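You operate a simulated robot arm through the tools that you are given. There is no shell and no other tool.

Carry out the task below with a simulated robot arm. There is one attempt and no reset: what you move stays moved.

TASK
Turn the grease knob one mark further and wipe the smear away.
Fine: switch the belt off first and on again afterwards; the belt may start twice at most; use the blue sponge and put it back. What is to be rubbed or washed off counts as gone when no trace of it is left.
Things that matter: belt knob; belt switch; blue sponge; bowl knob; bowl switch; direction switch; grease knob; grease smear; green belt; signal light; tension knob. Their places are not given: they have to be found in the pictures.

It is judged by the outcome, as a careful person would: the job done as asked, and still so three seconds after it is handed in. It fails if anything else is knocked over, pushed out of place, dropped, spilled or broken.

THE ROBOT
A 7-joint arm with a fingered hand, fixed in place. Base frame: the origin is on the floor under the middle of its stand, x ahead of it, y to its left, z up. Readings come in cm, rad, newtons and seconds.
It reaches about 116.4 cm from its shoulder. Its first joint turns from -2.897 to 2.897 rad. Payload 4.7 kg.
The TCP is the grasp point between the finger pads, 3.6 cm short of the fingertips. In the tool frame z runs along the fingers and y along their closing line. The gripper opens to 12 cm; its body begins 4.2 cm behind the TCP. The gripper is a hand of 5 fingers: y runs from the thumb to the fingers, the wrist lies at [-1.8, -12.2, -21] in the tool frame, and closing takes about 1.5 s.
Orientation is that of the tool frame in the base frame, as a unit quaternion [x, y, z, w]. With the fingers straight down and the wrist toward the robot, the tool's x, y and z point along [0, 1, 0], [1, 0, 0] and [0, 0, -1] of the base frame.

THE INTERFACE
- The arm moves only by the tool servo_tool. Its arguments are lists of equal length, an entry for each row: "travel": the shift along the base's x, y, z in cm, a list of three; "rotation": the turn, a rotation vector about the base's x, y, z in rad, a list of three. In form: {"travel": [[tx, ty, tz], ...], "rotation": [[rx, ry, rz], ...]}. A call has 1 to 20 rows; each row shifts and turns the commanded pose from where the row before left it. "hand" is the gripper command, from -1 (shut) to 1 (fully open), values between in proportion, set as the call begins (left out, the last holds). A row lasts 0.2 s, in which the tool goes at most 5 cm and 0.15 rad; a call with a longer step from one row to the next is refused whole, and so is a gripper value outside its range. Where a pose cannot be reached the arm comes as near as it can. A force on the tool above 40 N (or 10 N above the force at the start of the call, whichever is more), or a blocked arm, ends the call early, and 0.2 s more pass. The fingers move at their own pace (about 4.5 cm/s each) and stop on an object; they squeeze with about 29 N. The grip force told is the motor's: it shows also when the fingers shut on nothing. Time passes only in rows, and 0.2 s behind the last, so rows that do not move let the fingers close. The reply holds the time, the measured pose of the TCP, the force on the tool along the base axes, the opening and the grip force, in the units named above and with some noise, with the torque about the TCP (base axes, N m) and any sound that the robot's microphone picked up.
- Cameras (640 x 400 px; columns grow to the right, rows downward): "scene" is fixed at [39.82, -65.28, 153.3]; the picture's right is [0.90, -0.43, 0.00], its down [-0.20, -0.43, -0.88] and it looks along [0.38, 0.79, -0.48] (base axes); focal length 374 px, centre (320, 200). "wrist" rides on the gripper at [7.3, -9.1, -14.3] in the tool frame; the picture's right is [-0.80, 0.28, -0.53], its down [-0.53, -0.73, 0.42] and it looks along [-0.27, 0.62, 0.74] (tool axes); focal length 234 px, centre (320, 200).
- capture(camera): a new picture of that camera. The clock stands still meanwhile.
- grasp_type(shape): the hand has 5 fingers and takes this shape, open, in about a second: jaw (thumb against the fingers, like two jaws); tri (thumb and two fingers); tip (a fingertip pinch); poke (one finger out to press); point (the index stretched); flat (the hand flat); cup (the hand cupped); fist (a fist). The gripper value then closes the fingers along that shape, each until it touches; the sizes above hold for jaw. It gives what a move gives, with no picture.
- measure_at(camera, pixels): there is no depth. For up to 12 entries [column, row, z] of the newest picture of that camera ("zoom" is the newest enlarged one), the place [x, y] in the base frame at which the ray of that pixel passes the height z, good to about 0.2 cm, but the place of the scene camera against the robot may be out by one fixed shift of up to 1.2 cm in any direction. The clock stands still meanwhile.
- inspect(camera, box): a new picture of the part [left, top, right, bottom] of that camera's present view, enlarged. The clock stands still meanwhile.
- finish_job(): hands the job in; it is judged then, once.

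Open the gripper and draw the arm clear of the work before you hand the job in, unless the task says otherwise.

The tools are called after "Emit:" as name(argument=value, ...) on one line, values as JSON. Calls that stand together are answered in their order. servo_tool: Moves the arm, as the interface text tells. Its arguments: {"type":"object","properties":{"travel":{"type":"array","items":{"type":"array","items":{"type":"number"}}},"rotation":{"type":"array","items":{"type":"array","items":{"type":"number"}}},"hand":{"type":"number"}},"required":["travel","rotation"]} The other tools are called the same way: grasp_type (shape) gives the hand a shape; capture (camera) takes a picture; measure_at (camera, pixels) gives the place at which the rays of pixels pass given heights; inspect (camera, box) takes an enlarged picture of a part of a camera's view; finish_job () hands the job in.

At the start:

```text
clock: 0.0
position: [54.12, 32.49, 111.16]
ee_rot: [0.708, 0.707, 0.0, 0.0]
force: [-0.4, -0.2, 0.2]
torque: [0.01, -0.02, 0.0]
gripper_width: 11.95
grip_force: 0.0
shape: jaw
```

scene: 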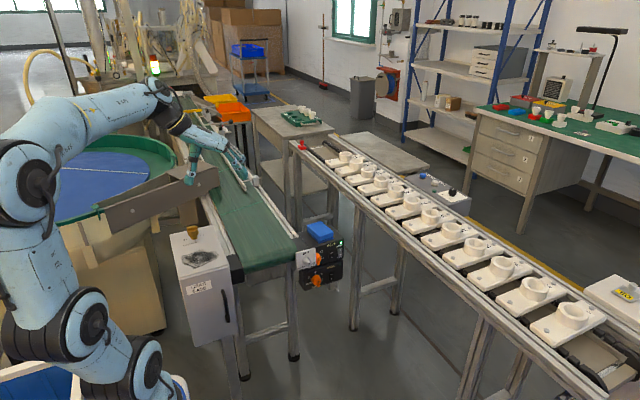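
wrist: 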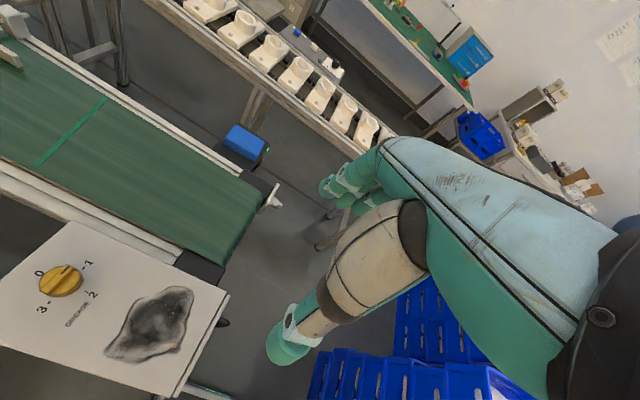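

The scene shows the grease box with a yellow knob near (193,231), the smear near (200,258), the blue sponge near (320,231) and control boxes near (318,265). I zoom in on these first.

Emit:
inspect(camera="scene", box=[160, 210, 260, 310])

Emit:
inspect(camera="scene", box=[270, 205, 370, 305])

Emit:
inspect(camera="wrist", box=[0, 200, 260, 400])

Emit:
inspect(camera="scene", box=[120, 40, 220, 110])

```text
4.00 times, centred on (210, 260) of scene
```

zoom: 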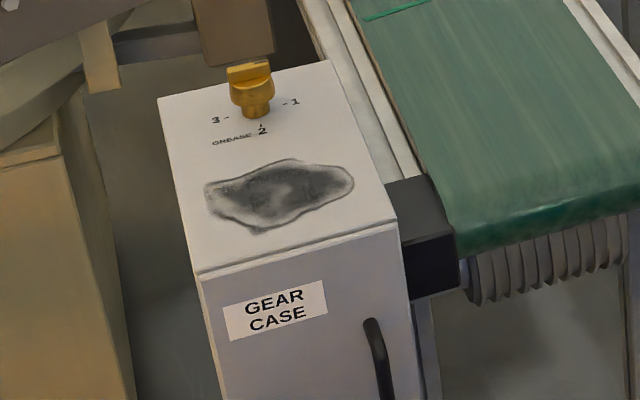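

```text
4.00 times, centred on (320, 255) of scene
```

zoom: 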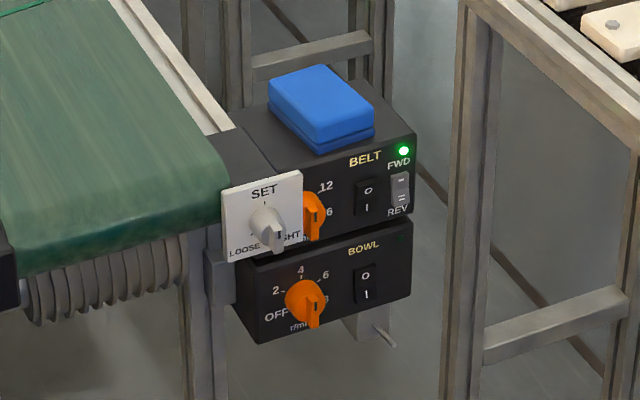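

```text
2.00 times, centred on (130, 300) of wrist
```

zoom: 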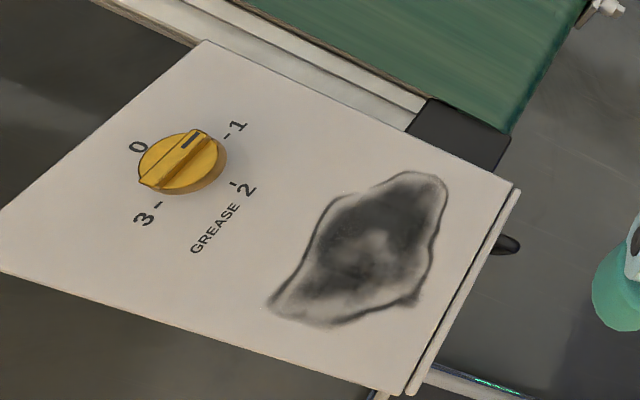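

```text
5.71 times, centred on (170, 75) of scene
```

zoom: 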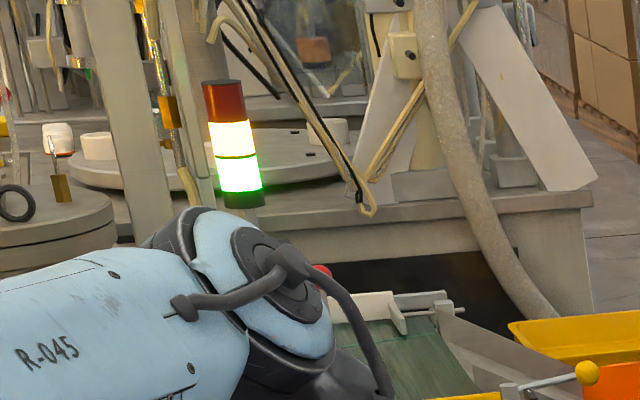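

The wrist zoom shows the yellow knob pointing to mark 1, with the marks running clockwise 0-1-2-3. The BELT rocker (O above, I below) faces the scene camera. I measure several points at candidate heights in both views to triangulate.

Emit:
measure_at(camera="scene", pixels=[[193, 238, 78], [193, 238, 76], [183, 232, 78], [241, 228, 78], [260, 265, 78], [209, 278, 78], [320, 231, 70], [320, 231, 66], [361, 251, 60], [361, 251, 55], [361, 258, 60], [361, 258, 55]])

Emit:
measure_at(camera="wrist", pixels=[[62, 285, 78], [62, 285, 76], [70, 222, 78], [0, 336, 78], [228, 295, 78], [180, 396, 78], [114, 267, 78], [117, 292, 78], [79, 302, 78], [243, 143, 70], [243, 143, 66]])

```text
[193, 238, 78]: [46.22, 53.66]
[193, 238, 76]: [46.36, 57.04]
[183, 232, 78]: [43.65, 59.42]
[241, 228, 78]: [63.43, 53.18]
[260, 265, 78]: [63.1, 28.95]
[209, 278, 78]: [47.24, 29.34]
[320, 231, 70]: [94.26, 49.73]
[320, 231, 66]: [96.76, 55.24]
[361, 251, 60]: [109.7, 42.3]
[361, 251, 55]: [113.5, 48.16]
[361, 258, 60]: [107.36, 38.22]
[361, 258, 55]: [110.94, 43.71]
```

```text
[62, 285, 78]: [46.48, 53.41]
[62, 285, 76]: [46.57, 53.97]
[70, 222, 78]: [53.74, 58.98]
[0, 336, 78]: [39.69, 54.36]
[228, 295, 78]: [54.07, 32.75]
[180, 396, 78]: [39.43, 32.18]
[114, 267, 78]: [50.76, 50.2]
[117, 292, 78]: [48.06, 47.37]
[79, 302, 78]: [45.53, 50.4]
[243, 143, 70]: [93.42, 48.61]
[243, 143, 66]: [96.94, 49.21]
```

The gear case top spans roughly x 39–54, y 32–59. I measure its corners at several heights in both views to fix its height.

Emit:
measure_at(camera="scene", pixels=[[229.2, 265.5, 76], [229.2, 265.5, 78], [229.2, 265.5, 80], [178.8, 278.2, 76], [178.8, 278.2, 78], [178.8, 278.2, 80], [213.8, 225, 76], [213.8, 225, 78], [213.8, 225, 80]])

Emit:
measure_at(camera="wrist", pixels=[[228.5, 294, 76], [228.5, 294, 78], [228.5, 294, 80], [174, 397.5, 76], [174, 397.5, 78], [174, 397.5, 80], [73, 221, 76], [73, 221, 78], [73, 221, 80]])

Emit:
inspect(camera="wrist", box=[10, 240, 140, 340])

```text
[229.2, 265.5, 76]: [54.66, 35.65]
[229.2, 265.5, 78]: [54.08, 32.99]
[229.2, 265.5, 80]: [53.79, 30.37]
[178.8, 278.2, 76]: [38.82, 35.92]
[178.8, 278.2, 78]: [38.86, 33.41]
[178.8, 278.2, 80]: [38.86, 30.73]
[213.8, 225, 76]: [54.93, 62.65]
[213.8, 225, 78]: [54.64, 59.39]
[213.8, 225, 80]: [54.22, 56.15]
```

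```text
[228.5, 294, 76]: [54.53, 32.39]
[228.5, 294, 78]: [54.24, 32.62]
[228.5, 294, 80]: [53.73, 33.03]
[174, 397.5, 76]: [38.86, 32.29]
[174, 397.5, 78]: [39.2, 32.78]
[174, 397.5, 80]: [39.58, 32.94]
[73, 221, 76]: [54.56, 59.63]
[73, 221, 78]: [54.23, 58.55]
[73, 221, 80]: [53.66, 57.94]
```

```text
4.00 times, centred on (75, 290) of wrist
```

zoom: 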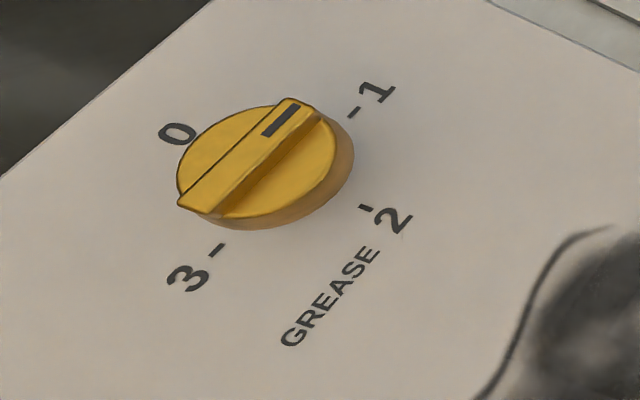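

The pointer bar points towards mark 1, but I check the exact angle by measuring the bar ends and ticks in the enlarged picture.

Emit:
measure_at(camera="zoom", pixels=[[186, 200, 82], [300, 103, 82], [318, 110, 82], [215, 211, 82], [355, 113, 78], [217, 250, 78], [367, 208, 78], [190, 140, 78], [263, 135, 82], [298, 107, 82]])

```text
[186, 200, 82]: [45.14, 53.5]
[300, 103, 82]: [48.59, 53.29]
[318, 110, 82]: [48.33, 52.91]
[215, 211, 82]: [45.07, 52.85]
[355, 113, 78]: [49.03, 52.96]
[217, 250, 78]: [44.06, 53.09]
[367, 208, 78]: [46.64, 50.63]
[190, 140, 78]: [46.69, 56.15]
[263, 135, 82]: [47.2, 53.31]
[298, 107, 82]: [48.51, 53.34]
```

The pointer lies along +x (mark 1) about centre (46.6, 53.1), so the next mark is 2 at −y, a −90° turn about z. First comes the belt switch: I shape the hand for poking and look at where the finger sits.

Emit:
grasp_type(shape="poke")

Emit:
capture(camera="wrist")

Emit:
inspect(camera="scene", box=[140, 90, 300, 190])

```text
clock: 0.9
position: [54.15, 32.43, 111.17]
ee_rot: [0.707, 0.707, 0.0, -0.001]
force: [-0.4, -1.0, 0.3]
torque: [0.04, 0.03, 0.0]
gripper_width: 0.03
grip_force: 0.1
shape: poke
```

```text
taken
```

wrist: 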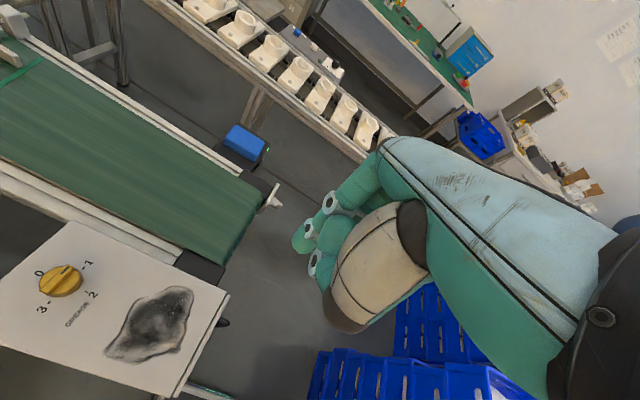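

```text
4.00 times, centred on (220, 140) of scene
```

zoom: 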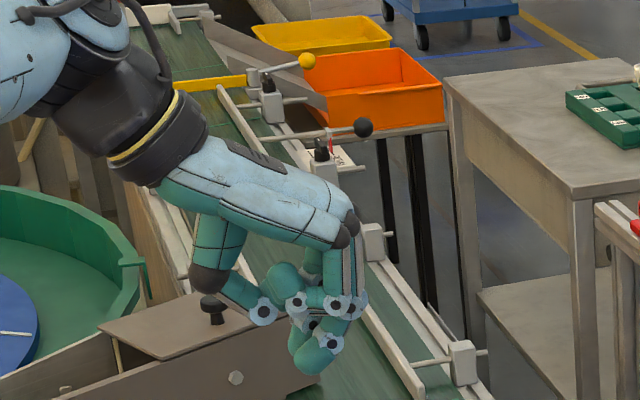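

The poke finger appears to end about 3.7 cm below the TCP. I zoom into both views to fix the fingertip in the tool frame.

Emit:
inspect(camera="wrist", box=[260, 160, 420, 340])

Emit:
inspect(camera="scene", box=[190, 150, 250, 190])

```text
2.22 times, centred on (340, 250) of wrist
```

zoom: 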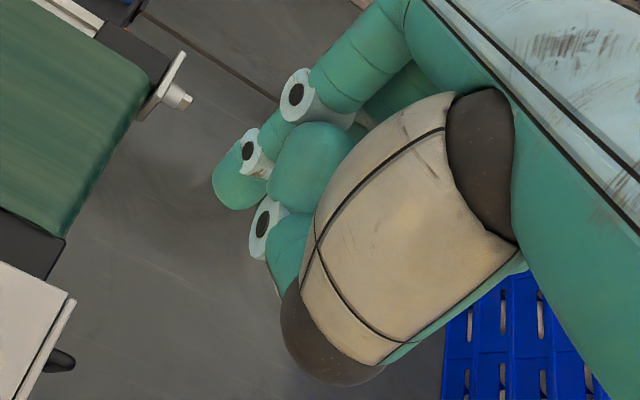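

```text
10.00 times, centred on (220, 170) of scene
```

zoom: 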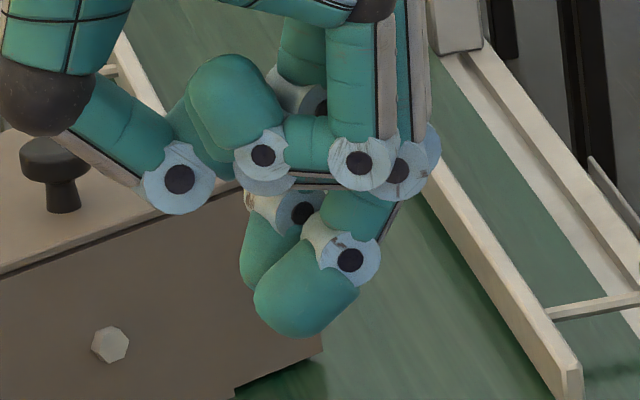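

Two fingertips hang low in poke shape, maybe still settling. I begin turning the hand towards +y while moving toward the panel at a safe height, then look again.

Emit:
servo_tool(travel=[[2, -2.5, -1], [2.5, -2.5, -1.5], [2.5, -2.5, -1.5], [2.5, -2.5, -1.5], [2.5, -2.5, -1.5], [2.5, -2.5, -1.5], [2.5, -2, -1.5], [2.5, -2, -1.5], [2.5, -2, -1.5], [2, -1, -1], [0, 0, 0], [0, 0, 0]], rotation=[[0.15, 0, 0], [0.15, 0, 0], [0.15, 0, 0], [0.15, 0, 0], [0.15, 0, 0], [0.15, 0, 0], [0.15, 0, 0], [0.15, 0, 0], [0.15, 0, 0], [0.15, 0, 0], [0.07, 0, 0], [0, 0, 0]])

Emit:
capture(camera="wrist")

Emit:
capture(camera="scene")

```text
clock: 3.5
position: [78.07, 10.35, 97.16]
ee_rot: [0.5, 0.5, 0.501, -0.499]
force: [0.3, 0.6, 0.7]
torque: [0.05, 0.01, 0.0]
gripper_width: 0.0
grip_force: 0.1
shape: poke
```

```text
taken
```

wrist: 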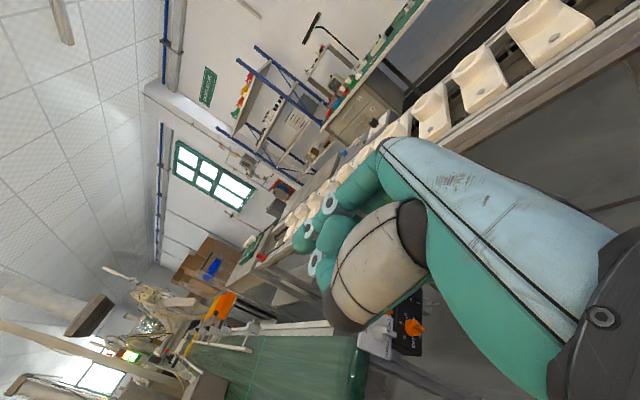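

```text
taken
```

scene: 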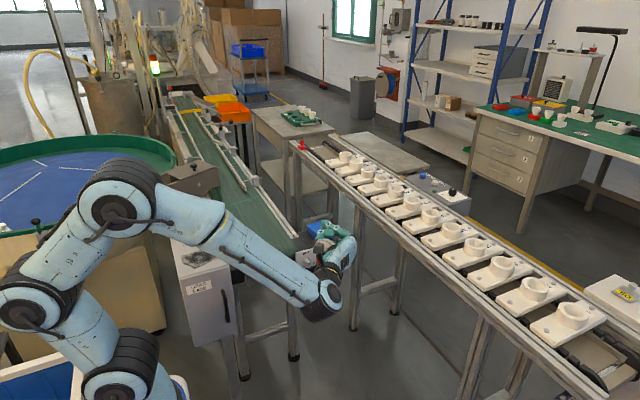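

The panel is hidden behind the hand at about (400,330) in the wrist view. I tilt the hand back to 45° and lower it so the panel falls in the free left part of the wrist picture.

Emit:
servo_tool(travel=[[1.07, 0.18, -3.3], [1.07, 0.18, -3.3], [1.07, 0.18, -3.3], [1.07, 0.18, -3.3], [1.07, 0.18, -3.3], [1.07, 0.18, -3.3], [1.07, 0.18, -3.3], [1.07, 0.18, -3.3], [0, 0, 0]], rotation=[[-0.098, 0, 0], [-0.098, 0, 0], [-0.098, 0, 0], [-0.098, 0, 0], [-0.098, 0, 0], [-0.098, 0, 0], [-0.098, 0, 0], [-0.098, 0, 0], [0, 0, 0]])

Emit:
capture(camera="wrist")

```text
clock: 5.5
position: [86.71, 11.91, 70.64]
ee_rot: [0.652, 0.654, 0.27, -0.271]
force: [-0.8, -0.5, 0.2]
torque: [0.01, -0.02, -0.02]
gripper_width: 0.0
grip_force: 0.0
shape: poke
```

```text
taken
```

wrist: 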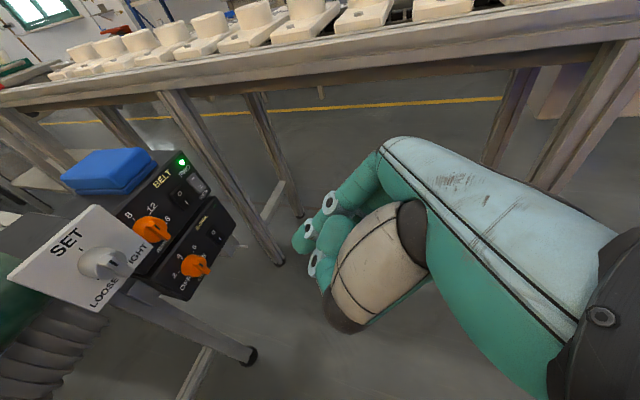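

Emit:
inspect(camera="wrist", box=[50, 130, 250, 310])

Emit:
inspect(camera="wrist", box=[140, 140, 240, 220])

```text
2.22 times, centred on (150, 220) of wrist
```

zoom: 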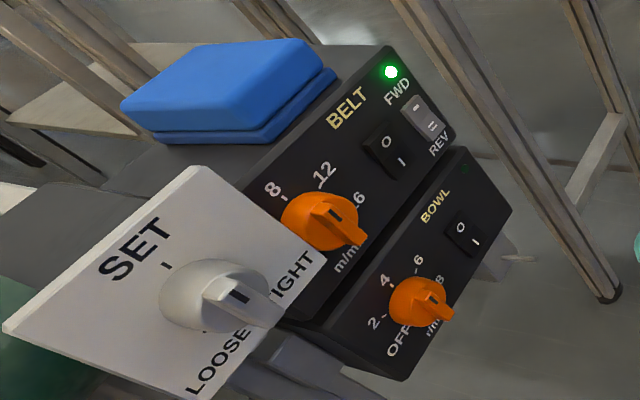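

```text
5.00 times, centred on (190, 180) of wrist
```

zoom: 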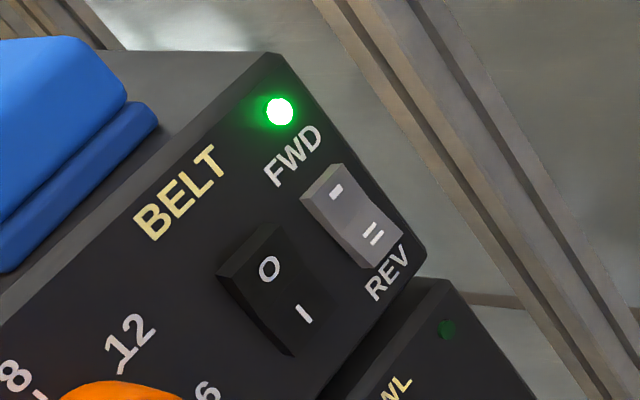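

The rocker's O half stands proud (belt on); the direction switch sits just right of it and must stay untouched. I triangulate the switch halves, the light and the box corner from both views.

Emit:
measure_at(camera="wrist", pixels=[[179.6, 193.6, 58], [179.6, 193.6, 62], [179.6, 193.6, 66], [186.8, 202.6, 58], [186.8, 202.6, 62], [186.8, 202.6, 66], [182, 162.2, 62], [182, 162.2, 66], [182, 162.2, 70], [211, 190, 58], [211, 190, 62], [181, 151, 68]])

Emit:
measure_at(camera="scene", pixels=[[331.8, 252.5, 58], [331.8, 252.5, 62], [331.8, 252.5, 66], [331.5, 257, 58], [331.5, 257, 62], [331.5, 257, 66], [340.8, 242.8, 62], [340.8, 242.8, 66], [340.8, 242.8, 70], [343.8, 238, 66], [343.8, 238, 70]])

```text
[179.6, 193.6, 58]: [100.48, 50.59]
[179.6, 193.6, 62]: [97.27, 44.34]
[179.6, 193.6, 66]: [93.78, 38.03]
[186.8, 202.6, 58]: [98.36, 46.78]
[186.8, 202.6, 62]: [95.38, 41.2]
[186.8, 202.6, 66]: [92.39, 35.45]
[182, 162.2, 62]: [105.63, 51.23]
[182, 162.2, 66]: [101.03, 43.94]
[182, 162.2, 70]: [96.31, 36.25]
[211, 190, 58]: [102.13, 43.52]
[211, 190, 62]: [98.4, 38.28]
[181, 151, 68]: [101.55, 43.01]
```

```text
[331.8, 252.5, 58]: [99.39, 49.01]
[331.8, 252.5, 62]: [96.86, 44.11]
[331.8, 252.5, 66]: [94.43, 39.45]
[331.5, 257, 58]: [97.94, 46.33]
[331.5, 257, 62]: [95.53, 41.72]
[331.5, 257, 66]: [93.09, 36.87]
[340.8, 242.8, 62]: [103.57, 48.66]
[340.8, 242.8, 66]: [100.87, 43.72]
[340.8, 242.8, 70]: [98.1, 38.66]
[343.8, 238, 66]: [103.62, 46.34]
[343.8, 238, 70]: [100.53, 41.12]
```

The panel plane is about y 43.5, the O half near (96.8, 43.5, 62.5) and the I half near (96.6, 43.5, 60.4). Now I look at how the poke finger sticks out, in the scene camera.

Emit:
capture(camera="scene")

Emit:
inspect(camera="scene", box=[270, 200, 390, 300])

```text
taken
```

scene: 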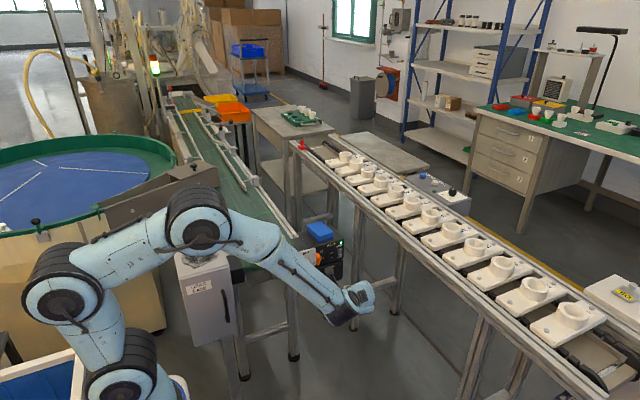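

```text
4.00 times, centred on (330, 250) of scene
```

zoom: 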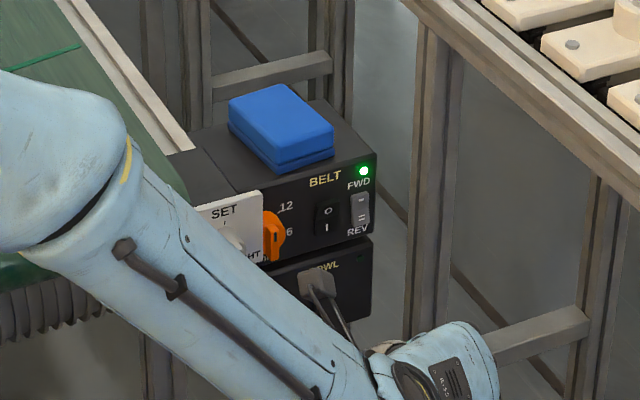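

The tip end comes out near tool (0.4, 0.65, 4.4), but a second finger seems partly out too. I compare with the "point" shape.

Emit:
grasp_type(shape="point")

Emit:
inspect(camera="wrist", box=[240, 140, 440, 340])

```text
clock: 6.4
position: [86.64, 11.72, 70.62]
ee_rot: [0.654, 0.653, 0.27, -0.271]
force: [0.4, -0.1, 0.2]
torque: [0.02, -0.03, -0.02]
gripper_width: 0.02
grip_force: 0.1
shape: point
```

```text
2.00 times, centred on (340, 240) of wrist
```

zoom: 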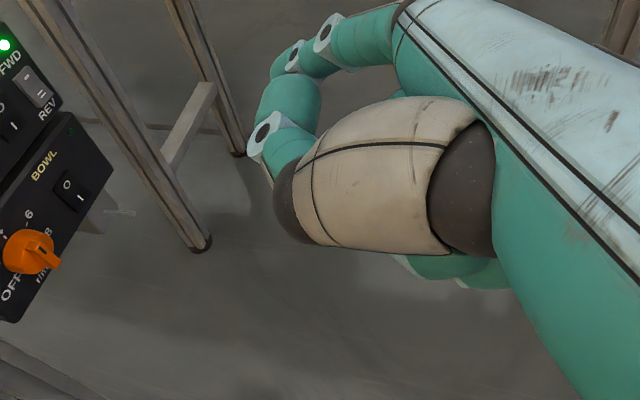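

In both shapes it is unclear which finger leads, so I take the poke shape again and swing the hand up toward the scene camera with the fingertips turned to it for a clear look.

Emit:
grasp_type(shape="poke")

Emit:
servo_tool(travel=[[-2.5, -1.2, 2.9], [-2.5, -1.2, 2.9], [-2.5, -1.2, 2.9], [-2.5, -1.2, 2.9], [-2.5, -1.2, 2.9], [-2.5, -1.2, 2.9], [-2.5, -1.2, 2.9], [-2.5, -1.2, 2.9], [-2.5, -1.2, 2.9], [-2.5, -1.2, 2.9], [0, 0, 0]], rotation=[[-0.148, 0, 0], [-0.148, 0, 0], [-0.148, 0, 0], [-0.148, 0, 0], [-0.148, 0, 0], [-0.148, 0, 0], [-0.148, 0, 0], [-0.148, 0, 0], [-0.148, 0, 0], [-0.148, 0, 0], [0, 0, 0]])

Emit:
capture(camera="scene")

```text
clock: 7.3
position: [86.72, 11.76, 70.69]
ee_rot: [0.653, 0.654, 0.271, -0.271]
force: [0.0, -0.3, -0.5]
torque: [0.01, 0.04, -0.02]
gripper_width: 0.01
grip_force: 0.0
shape: poke
```

```text
clock: 9.7
position: [61.65, -0.22, 99.78]
ee_rot: [0.664, 0.665, -0.241, 0.241]
force: [-0.1, -0.3, 0.1]
torque: [0.01, -0.01, 0.01]
gripper_width: 0.0
grip_force: 0.0
shape: poke
```

```text
taken
```

scene: 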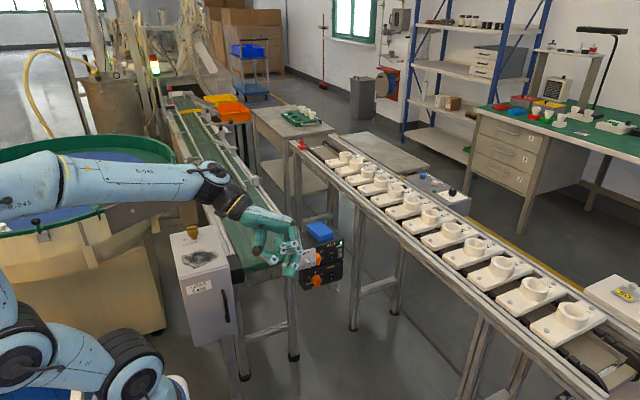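

Emit:
inspect(camera="scene", box=[230, 205, 326, 285])

Emit:
inspect(camera="wrist", box=[260, 160, 420, 340])

```text
5.00 times, centred on (278, 245) of scene
```

zoom: 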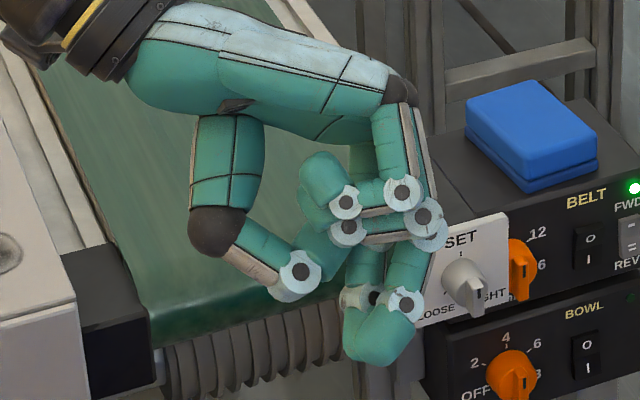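

```text
2.22 times, centred on (340, 250) of wrist
```

zoom: 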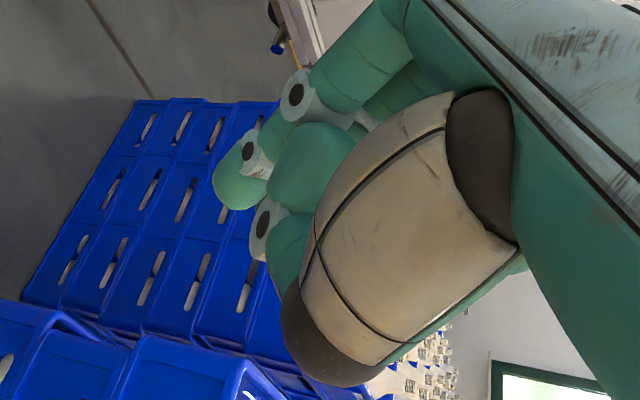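

In poke shape two fingers stick out side by side. I check the "point" shape in this same view.

Emit:
grasp_type(shape="point")

Emit:
inspect(camera="scene", box=[230, 205, 326, 285])

Emit:
inspect(camera="wrist", box=[200, 120, 420, 340])

```text
clock: 10.6
position: [61.78, -0.15, 99.81]
ee_rot: [0.665, 0.665, -0.24, 0.241]
force: [-0.1, -0.2, 0.3]
torque: [-0.01, 0.01, -0.02]
gripper_width: 0.0
grip_force: 0.1
shape: point
```

```text
5.00 times, centred on (278, 245) of scene
```

zoom: 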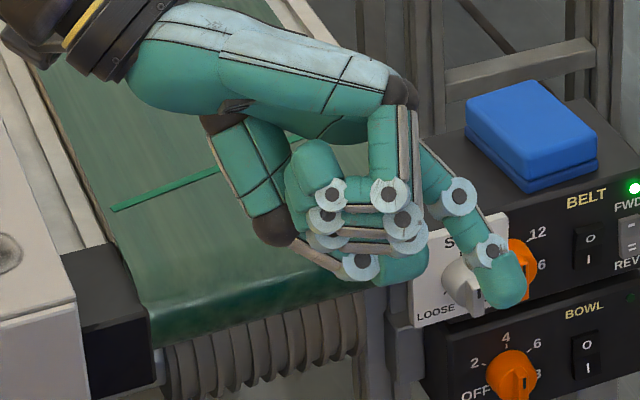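

```text
1.82 times, centred on (310, 230) of wrist
```

zoom: 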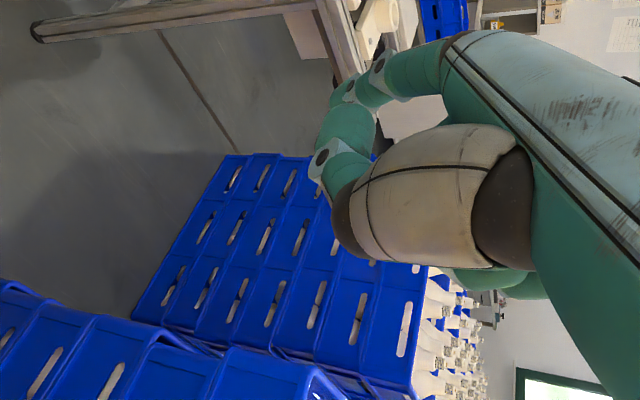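

In "point" shape one finger (the index) stands out alone, near tool (2.5, 8.2, 3), with the fist about 2.5 cm behind its tip. I roll the hand so it points at +y with the fist above the finger (tool x=+x, y=down), which keeps it clear of the belt knob.

Emit:
servo_tool(travel=[[1.08, 0.48, -0.46], [1.08, 0.48, -0.46], [1.08, 0.48, -0.46], [1.08, 0.48, -0.46], [1.08, 0.48, -0.46], [1.08, 0.48, -0.46], [1.08, 0.48, -0.46], [1.08, 0.48, -0.46], [1.08, 0.48, -0.46], [1.08, 0.48, -0.46], [1.08, 0.48, -0.46], [1.08, 0.48, -0.46], [1.08, 0.48, -0.46], [1.08, 0.48, -0.46], [1.08, 0.48, -0.46], [1.08, 0.48, -0.46], [1.08, 0.48, -0.46], [0, 0, 0]], rotation=[[0.0999, 0.0469, -0.0999], [0.0999, 0.0469, -0.0999], [0.0999, 0.0469, -0.0999], [0.0999, 0.0469, -0.0999], [0.0999, 0.0469, -0.0999], [0.0999, 0.0469, -0.0999], [0.0999, 0.0469, -0.0999], [0.0999, 0.0469, -0.0999], [0.0999, 0.0469, -0.0999], [0.0999, 0.0469, -0.0999], [0.0999, 0.0469, -0.0999], [0.0999, 0.0469, -0.0999], [0.0999, 0.0469, -0.0999], [0.0999, 0.0469, -0.0999], [0.0999, 0.0469, -0.0999], [0.0999, 0.0469, -0.0999], [0.0999, 0.0469, -0.0999], [0, 0, 0]])

Emit:
capture(camera="scene")

Emit:
capture(camera="wrist")

```text
clock: 14.4
position: [80.04, 7.91, 91.78]
ee_rot: [0.707, 0.0, 0.0, -0.707]
force: [-0.5, 0.4, 0.1]
torque: [0.01, 0.0, 0.02]
gripper_width: 0.02
grip_force: 0.1
shape: point
```

```text
taken
```

scene: 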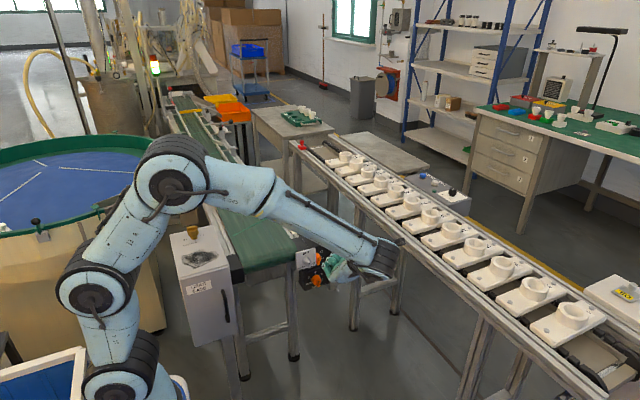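

```text
taken
```

wrist: 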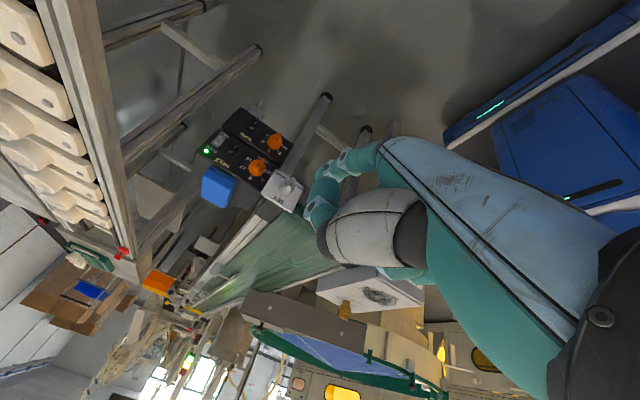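

The orientation is reached and the panel is visible at (240,150) in the wrist view. I move to a stand-off about 11 cm in front of the O half.

Emit:
servo_tool(travel=[[1.79, 2.5, -2.63], [1.79, 2.5, -2.63], [1.79, 2.5, -2.63], [1.79, 2.5, -2.63], [1.79, 2.5, -2.63], [1.79, 2.5, -2.63], [1.79, 2.5, -2.63], [1.79, 2.5, -2.63], [0, 0, 0]], rotation=[[0, 0, 0], [0, 0, 0], [0, 0, 0], [0, 0, 0], [0, 0, 0], [0, 0, 0], [0, 0, 0], [0, 0, 0], [0, 0, 0]])

Emit:
capture(camera="wrist")

Emit:
inspect(camera="wrist", box=[180, 100, 380, 300])

Emit:
inspect(camera="scene", box=[280, 210, 400, 310])

```text
clock: 16.4
position: [94.49, 28.04, 70.96]
ee_rot: [0.708, 0.003, -0.001, -0.707]
force: [0.8, -0.6, 0.0]
torque: [0.01, 0.0, 0.0]
gripper_width: 0.0
grip_force: 0.0
shape: point
```

```text
taken
```

wrist: 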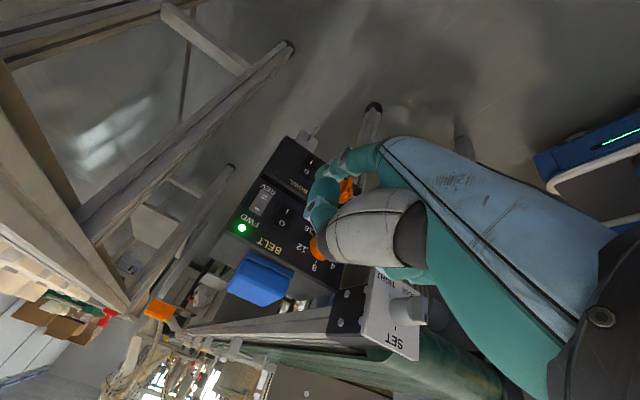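

```text
2.00 times, centred on (280, 200) of wrist
```

zoom: 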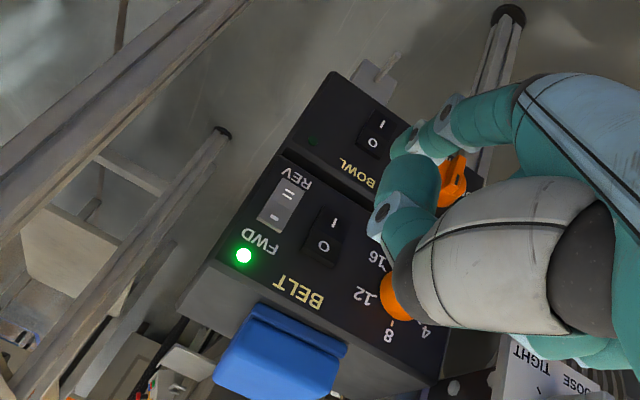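

```text
4.00 times, centred on (340, 260) of scene
```

zoom: 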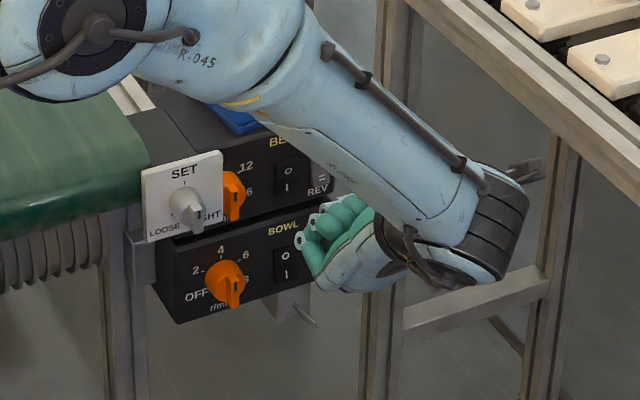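

The rocker is at (282,222) in the wrist view: O near (281.5,222.5), I near (286.5,211). I measure those and the direction switch from this pose.

Emit:
measure_at(camera="wrist", pixels=[[281.5, 222.5, 61], [281.5, 222.5, 62], [281.5, 222.5, 63], [281.5, 222.5, 64], [286.5, 211, 59], [286.5, 211, 60], [286.5, 211, 61], [261.5, 227.5, 66], [261.5, 227.5, 65], [261, 202.5, 61], [261, 202.5, 62], [261, 202.5, 63]])

```text
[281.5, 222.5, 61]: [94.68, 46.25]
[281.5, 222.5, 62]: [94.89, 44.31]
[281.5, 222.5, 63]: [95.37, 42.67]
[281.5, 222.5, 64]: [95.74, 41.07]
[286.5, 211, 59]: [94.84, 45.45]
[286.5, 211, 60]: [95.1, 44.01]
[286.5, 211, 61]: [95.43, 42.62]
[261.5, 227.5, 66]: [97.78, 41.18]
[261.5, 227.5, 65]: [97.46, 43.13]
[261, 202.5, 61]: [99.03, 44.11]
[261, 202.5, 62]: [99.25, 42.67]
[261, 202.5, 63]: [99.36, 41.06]
```

Combining the two wrist views puts O at about (95.7, 41.6, 63.7), I at (95.65, 41.8, 61.6) and the direction switch at (99.3, 41.7, 62.6). I line the index tip up with O, stopping about 4.5 cm short, and look again.

Emit:
servo_tool(travel=[[-0.5, 1.5, 0.5], [-0.4, 1.7, 0.4], [0, 1.8, 0], [0, 0, 0]], rotation=[[0, 0, 0], [0, 0, 0], [0, 0, 0], [0, 0, 0]])

Emit:
inspect(camera="wrist", box=[220, 120, 380, 260])

Emit:
inspect(camera="scene", box=[290, 220, 380, 300])

```text
clock: 17.4
position: [93.39, 33.07, 71.77]
ee_rot: [0.708, 0.002, 0.0, -0.707]
force: [1.0, 0.2, 0.5]
torque: [-0.03, 0.01, 0.0]
gripper_width: 0.0
grip_force: 0.0
shape: point
```

```text
2.86 times, centred on (300, 190) of wrist
```

zoom: 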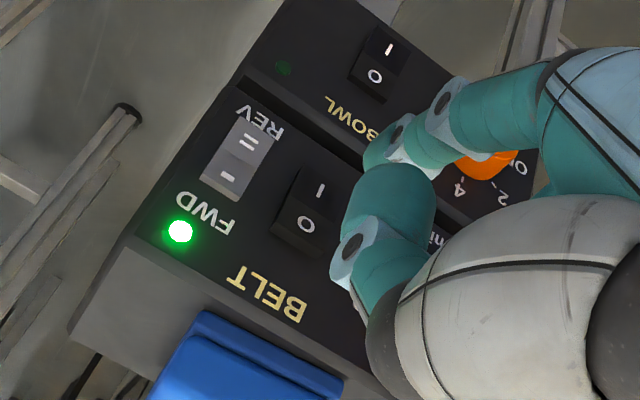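

```text
5.00 times, centred on (335, 260) of scene
```

zoom: 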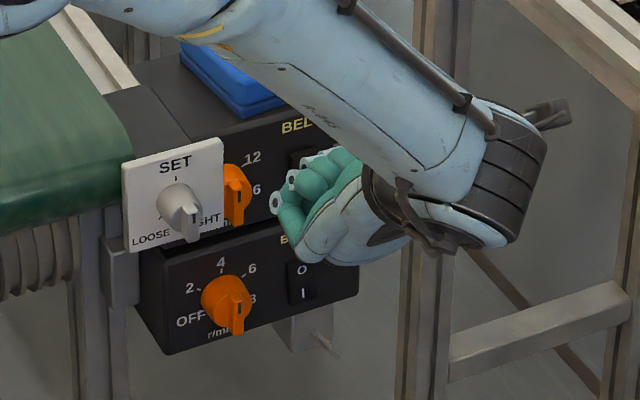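

The measured O at (295,199) fits my model, and moving along +y should bring the tip (about (316,178)) right onto it. I advance 3 cm, then in small steps, watching the force.

Emit:
servo_tool(travel=[[0.1, 1.0, 0.1], [0.1, 1.0, 0.1], [0, 1.0, 0], [0, 0.3, 0], [0, 0.3, 0], [0, 0, 0]], rotation=[[0, 0, 0], [0, 0, 0], [0, 0, 0], [0, 0, 0], [0, 0, 0], [0, 0, 0]])

Emit:
inspect(camera="wrist", box=[220, 120, 380, 260])

```text
clock: 18.8
position: [93.6, 36.7, 72.0]
ee_rot: [0.708, 0.002, 0.0, -0.706]
force: [0.0, -0.5, -0.1]
torque: [0.0, -0.01, -0.02]
gripper_width: 0.0
grip_force: 0.1
shape: point
```

```text
2.86 times, centred on (300, 190) of wrist
```

zoom: 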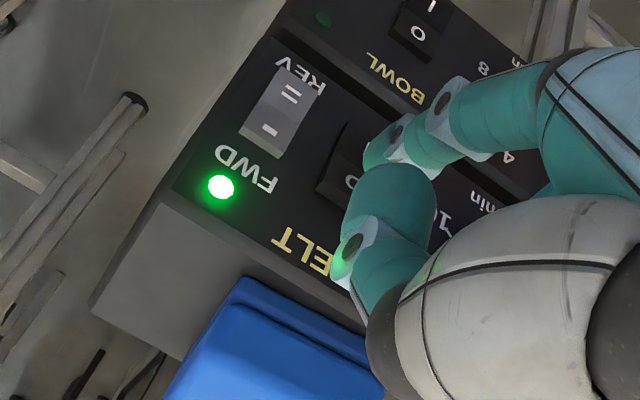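

No contact yet (force about 0); O is at (350,182) in the zoom, right beside the fingertip. I advance in small steps until the switch gives.

Emit:
servo_tool(travel=[[0, 0.25, 0], [0, 0.25, 0], [0, 0.25, 0], [0, 0.25, 0], [0, 0, 0]], rotation=[[0, 0, 0], [0, 0, 0], [0, 0, 0], [0, 0, 0], [0, 0, 0]])

Emit:
inspect(camera="wrist", box=[220, 120, 380, 260])

```text
clock: 20.0
position: [93.62, 37.64, 71.87]
ee_rot: [0.707, 0.001, -0.001, -0.707]
force: [-0.2, 0.1, -0.4]
torque: [0.02, -0.01, 0.01]
gripper_width: 0.0
grip_force: 0.0
shape: point
```

```text
2.86 times, centred on (300, 190) of wrist
```

zoom: 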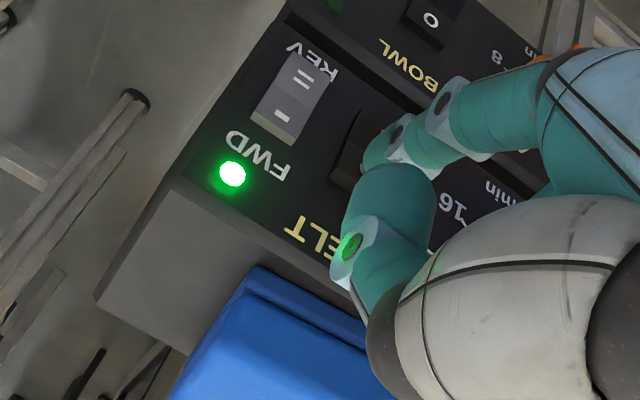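

Still no force; the tip covers the rocker in the picture. I continue in small steps.

Emit:
servo_tool(travel=[[0, 0.25, 0], [0, 0.25, 0], [0, 0.25, 0], [0, 0, 0]], rotation=[[0, 0, 0], [0, 0, 0], [0, 0, 0], [0, 0, 0]])

Emit:
inspect(camera="wrist", box=[220, 120, 380, 260])

```text
clock: 21.0
position: [93.69, 38.38, 71.98]
ee_rot: [-0.707, -0.001, 0.001, 0.707]
force: [-1.1, 0.6, 0.4]
torque: [-0.01, 0.05, 0.03]
gripper_width: 11.43
grip_force: 0.1
shape: point
```

```text
2.86 times, centred on (300, 190) of wrist
```

zoom: 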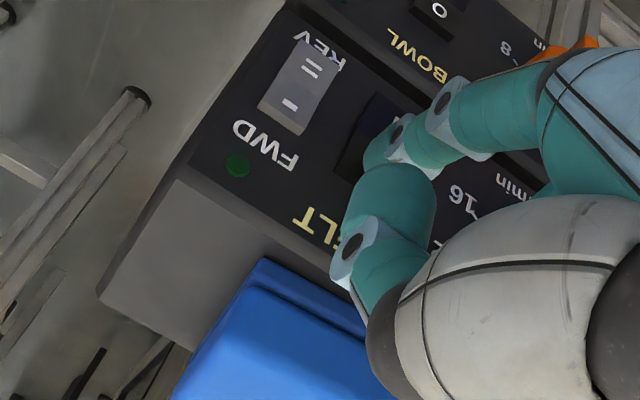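

The green lamp went dark at TCP y 38.4: the belt is off. I draw straight back and up, then check the panel and signal light.

Emit:
servo_tool(travel=[[0, -1.0, 0], [0, -3, 0], [0, -4, 0], [0, -4, 0.5], [0, -3, 2], [-2, -1, 4], [-2, 0, 4], [-2, 0, 4], [0, 0, 0]], rotation=[[0, 0, 0], [0, 0, 0], [0, 0, 0], [0, 0, 0], [0, 0, 0], [0, 0, 0], [0, 0, 0], [0, 0, 0], [0, 0, 0]])

Emit:
capture(camera="wrist")

Emit:
inspect(camera="wrist", box=[180, 100, 340, 260])

Emit:
capture(camera="scene")

Emit:
inspect(camera="scene", box=[120, 40, 220, 110])

```text
clock: 23.0
position: [87.8, 22.39, 86.58]
ee_rot: [0.708, 0.002, -0.002, -0.707]
force: [1.0, 0.4, 0.0]
torque: [0.02, 0.01, -0.01]
gripper_width: 11.41
grip_force: 0.1
shape: point
```

```text
taken
```

wrist: 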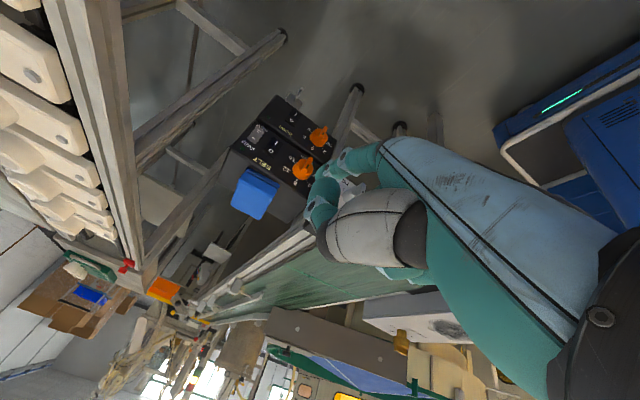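

```text
2.50 times, centred on (260, 180) of wrist
```

zoom: 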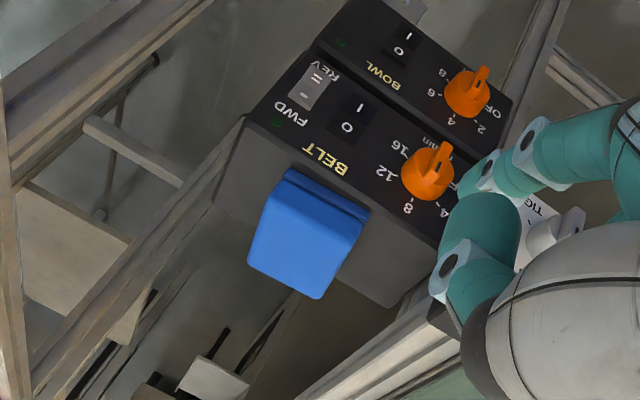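

```text
taken
```

scene: 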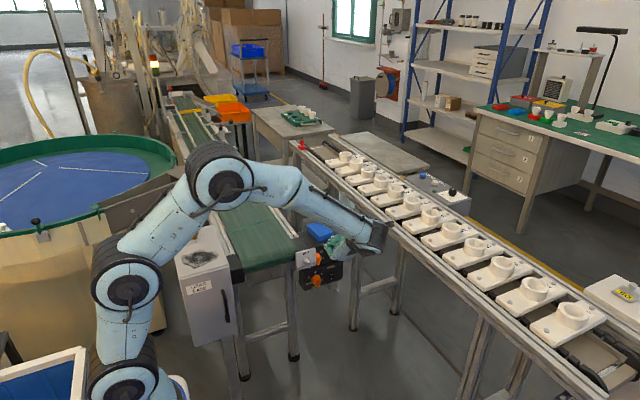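

```text
5.71 times, centred on (170, 75) of scene
```

zoom: 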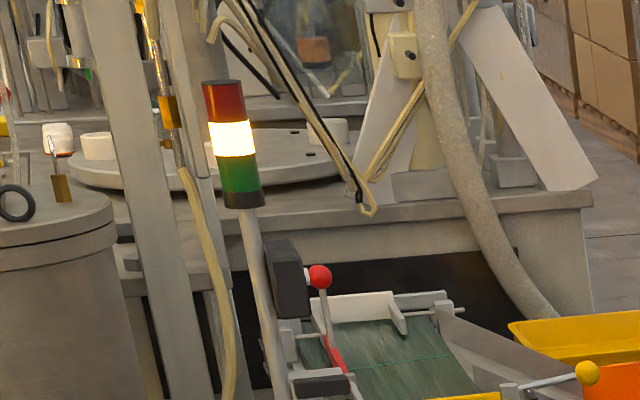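

Lamp dark, the tower's green segment is off, and the sponge and other controls are untouched. Next the grease knob: I swing the hand back to fingers-down high in front of the gear case.

Emit:
servo_tool(travel=[[-1.99, 0.0, 1.81], [-1.99, 0.0, 1.81], [-1.99, 0.0, 1.81], [-1.99, 0.0, 1.81], [-1.99, 0.4, 1.81], [-1.99, 0.4, 1.81], [-1.99, 0.4, 1.81], [-1.99, 0.4, 1.81], [-1.99, 0.4, 1.81], [-1.99, 0.4, 1.81], [-1.99, 0.4, 1.81], [-1.99, 0.4, 1.81], [-1.99, 0.4, 1.81], [-1.99, 0.4, 1.81], [0, 0, 0]], rotation=[[-0.0864, -0.0864, 0.0864], [-0.0864, -0.0864, 0.0864], [-0.0864, -0.0864, 0.0864], [-0.0864, -0.0864, 0.0864], [-0.0864, -0.0864, 0.0864], [-0.0864, -0.0864, 0.0864], [-0.0864, -0.0864, 0.0864], [-0.0864, -0.0864, 0.0864], [-0.0864, -0.0864, 0.0864], [-0.0864, -0.0864, 0.0864], [-0.0864, -0.0864, 0.0864], [-0.0864, -0.0864, 0.0864], [-0.0864, -0.0864, 0.0864], [-0.0864, -0.0864, 0.0864], [0, 0, 0]])

Emit:
grasp_type(shape="tri")

Emit:
capture(camera="wrist")

Emit:
capture(camera="scene")

```text
clock: 26.2
position: [59.74, 26.3, 111.83]
ee_rot: [0.707, 0.708, -0.001, 0.002]
force: [-0.8, -0.4, 0.4]
torque: [0.0, -0.02, 0.0]
gripper_width: 11.42
grip_force: 0.0
shape: point
```

```text
clock: 27.1
position: [59.79, 26.28, 111.81]
ee_rot: [0.706, 0.708, -0.002, 0.001]
force: [-0.6, -0.3, -0.1]
torque: [0.03, 0.0, -0.01]
gripper_width: 11.95
grip_force: 0.0
shape: tri
```

```text
taken
```

wrist: 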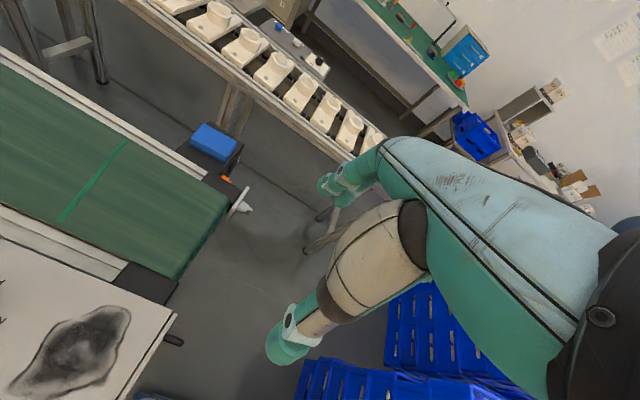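

```text
taken
```

scene: 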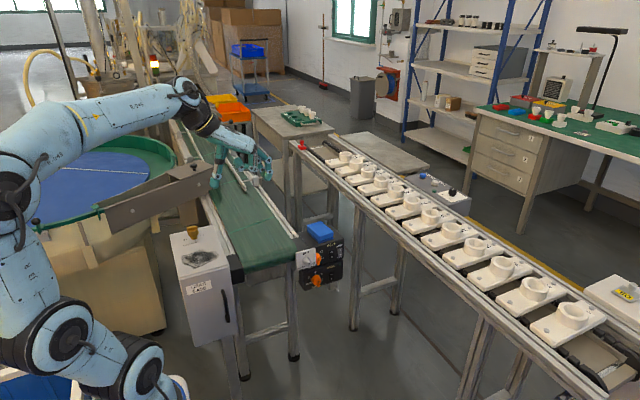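

I look at how the tri shape places thumb and fingers in the scene view, and close up in the wrist view.

Emit:
inspect(camera="scene", box=[190, 120, 290, 200])

Emit:
inspect(camera="wrist", box=[220, 120, 440, 380])

```text
5.00 times, centred on (240, 160) of scene
```

zoom: 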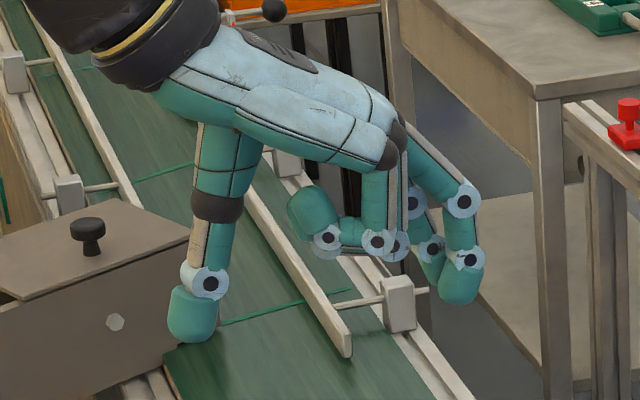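

```text
1.54 times, centred on (330, 250) of wrist
```

zoom: 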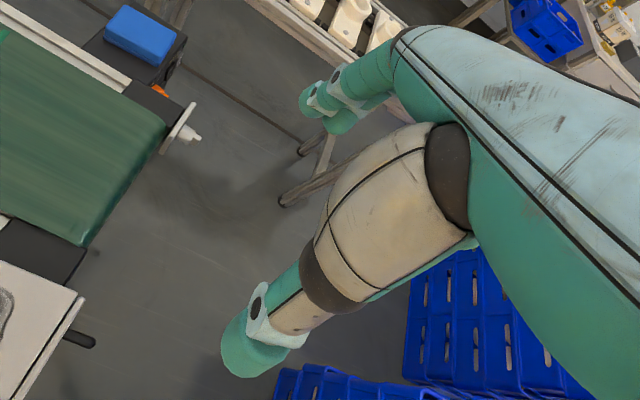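

Tri shape opposes the thumb to two fingers, good for the knob's bar. I turn the hand +90° about z so the jaws close along y, and go above the knob.

Emit:
servo_tool(travel=[[-1.2, 2.44, -0.4], [-1.2, 2.44, -0.4], [-1.2, 2.44, -0.4], [-1.2, 2.44, -0.4], [-1.2, 2.44, -0.4], [-1.2, 2.44, -0.4], [-1.2, 2.44, -0.4], [-1.2, 2.44, -0.4], [-1.2, 2.44, -0.4], [-1.2, 2.44, -0.4], [-1.2, 2.44, -0.4], [0, 0, 0]], rotation=[[0, 0, 0.1428], [0, 0, 0.1428], [0, 0, 0.1428], [0, 0, 0.1428], [0, 0, 0.1428], [0, 0, 0.1428], [0, 0, 0.1428], [0, 0, 0.1428], [0, 0, 0.1428], [0, 0, 0.1428], [0, 0, 0.1428], [0, 0, 0]], hand=1)

Emit:
capture(camera="wrist")

Emit:
capture(camera="scene")

```text
clock: 29.7
position: [46.48, 53.24, 107.45]
ee_rot: [-0.002, 1.0, 0.001, 0.002]
force: [0.6, 0.3, 0.9]
torque: [-0.01, 0.02, -0.01]
gripper_width: 11.97
grip_force: 0.1
shape: tri
```

```text
taken
```

wrist: 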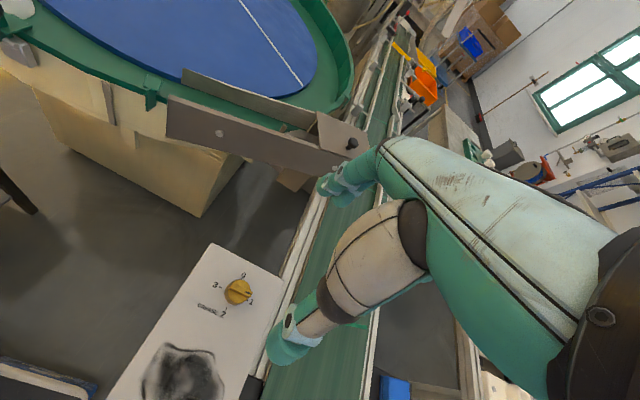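

```text
taken
```

scene: 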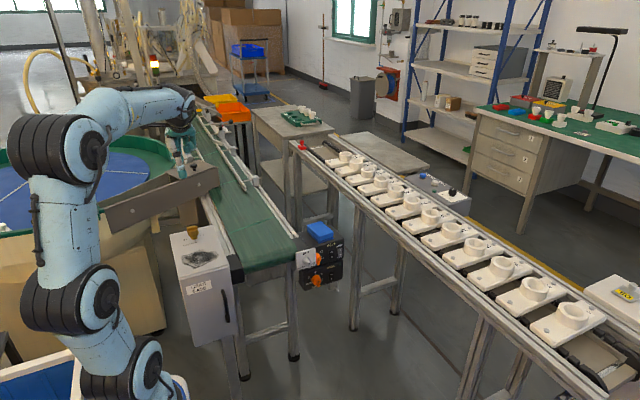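

The chute lies well behind (y around 100), so the knob is free to approach. I zoom in on the knob at (238,291) to fix its centre and top height.

Emit:
inspect(camera="wrist", box=[190, 250, 290, 330])

Emit:
measure_at(camera="zoom", pixels=[[320, 200, 78]])

```text
5.00 times, centred on (240, 290) of wrist
```

zoom: 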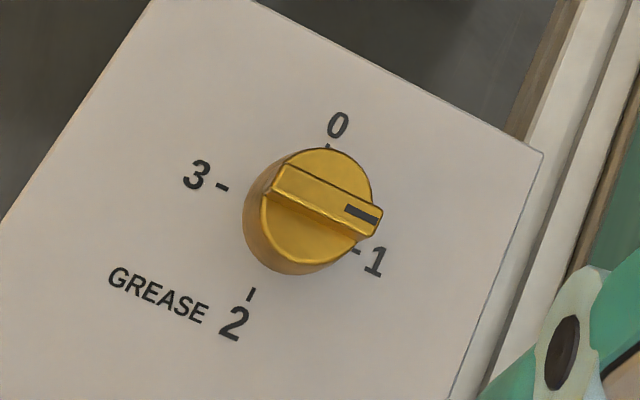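

```text
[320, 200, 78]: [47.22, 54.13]
```

Emit:
measure_at(camera="zoom", pixels=[[325, 146, 78], [251, 294, 78], [222, 187, 78], [356, 250, 78], [378, 213, 80], [378, 213, 82], [279, 175, 80], [279, 175, 82], [329, 194, 80], [329, 194, 81], [329, 194, 82], [329, 194, 83]])

```text
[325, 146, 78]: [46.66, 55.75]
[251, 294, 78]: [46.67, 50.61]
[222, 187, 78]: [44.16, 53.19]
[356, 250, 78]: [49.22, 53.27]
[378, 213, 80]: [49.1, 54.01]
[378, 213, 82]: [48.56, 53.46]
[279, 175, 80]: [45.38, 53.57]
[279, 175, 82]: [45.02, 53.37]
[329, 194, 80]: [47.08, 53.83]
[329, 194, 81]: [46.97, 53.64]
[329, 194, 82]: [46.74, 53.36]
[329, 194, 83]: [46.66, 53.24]
```

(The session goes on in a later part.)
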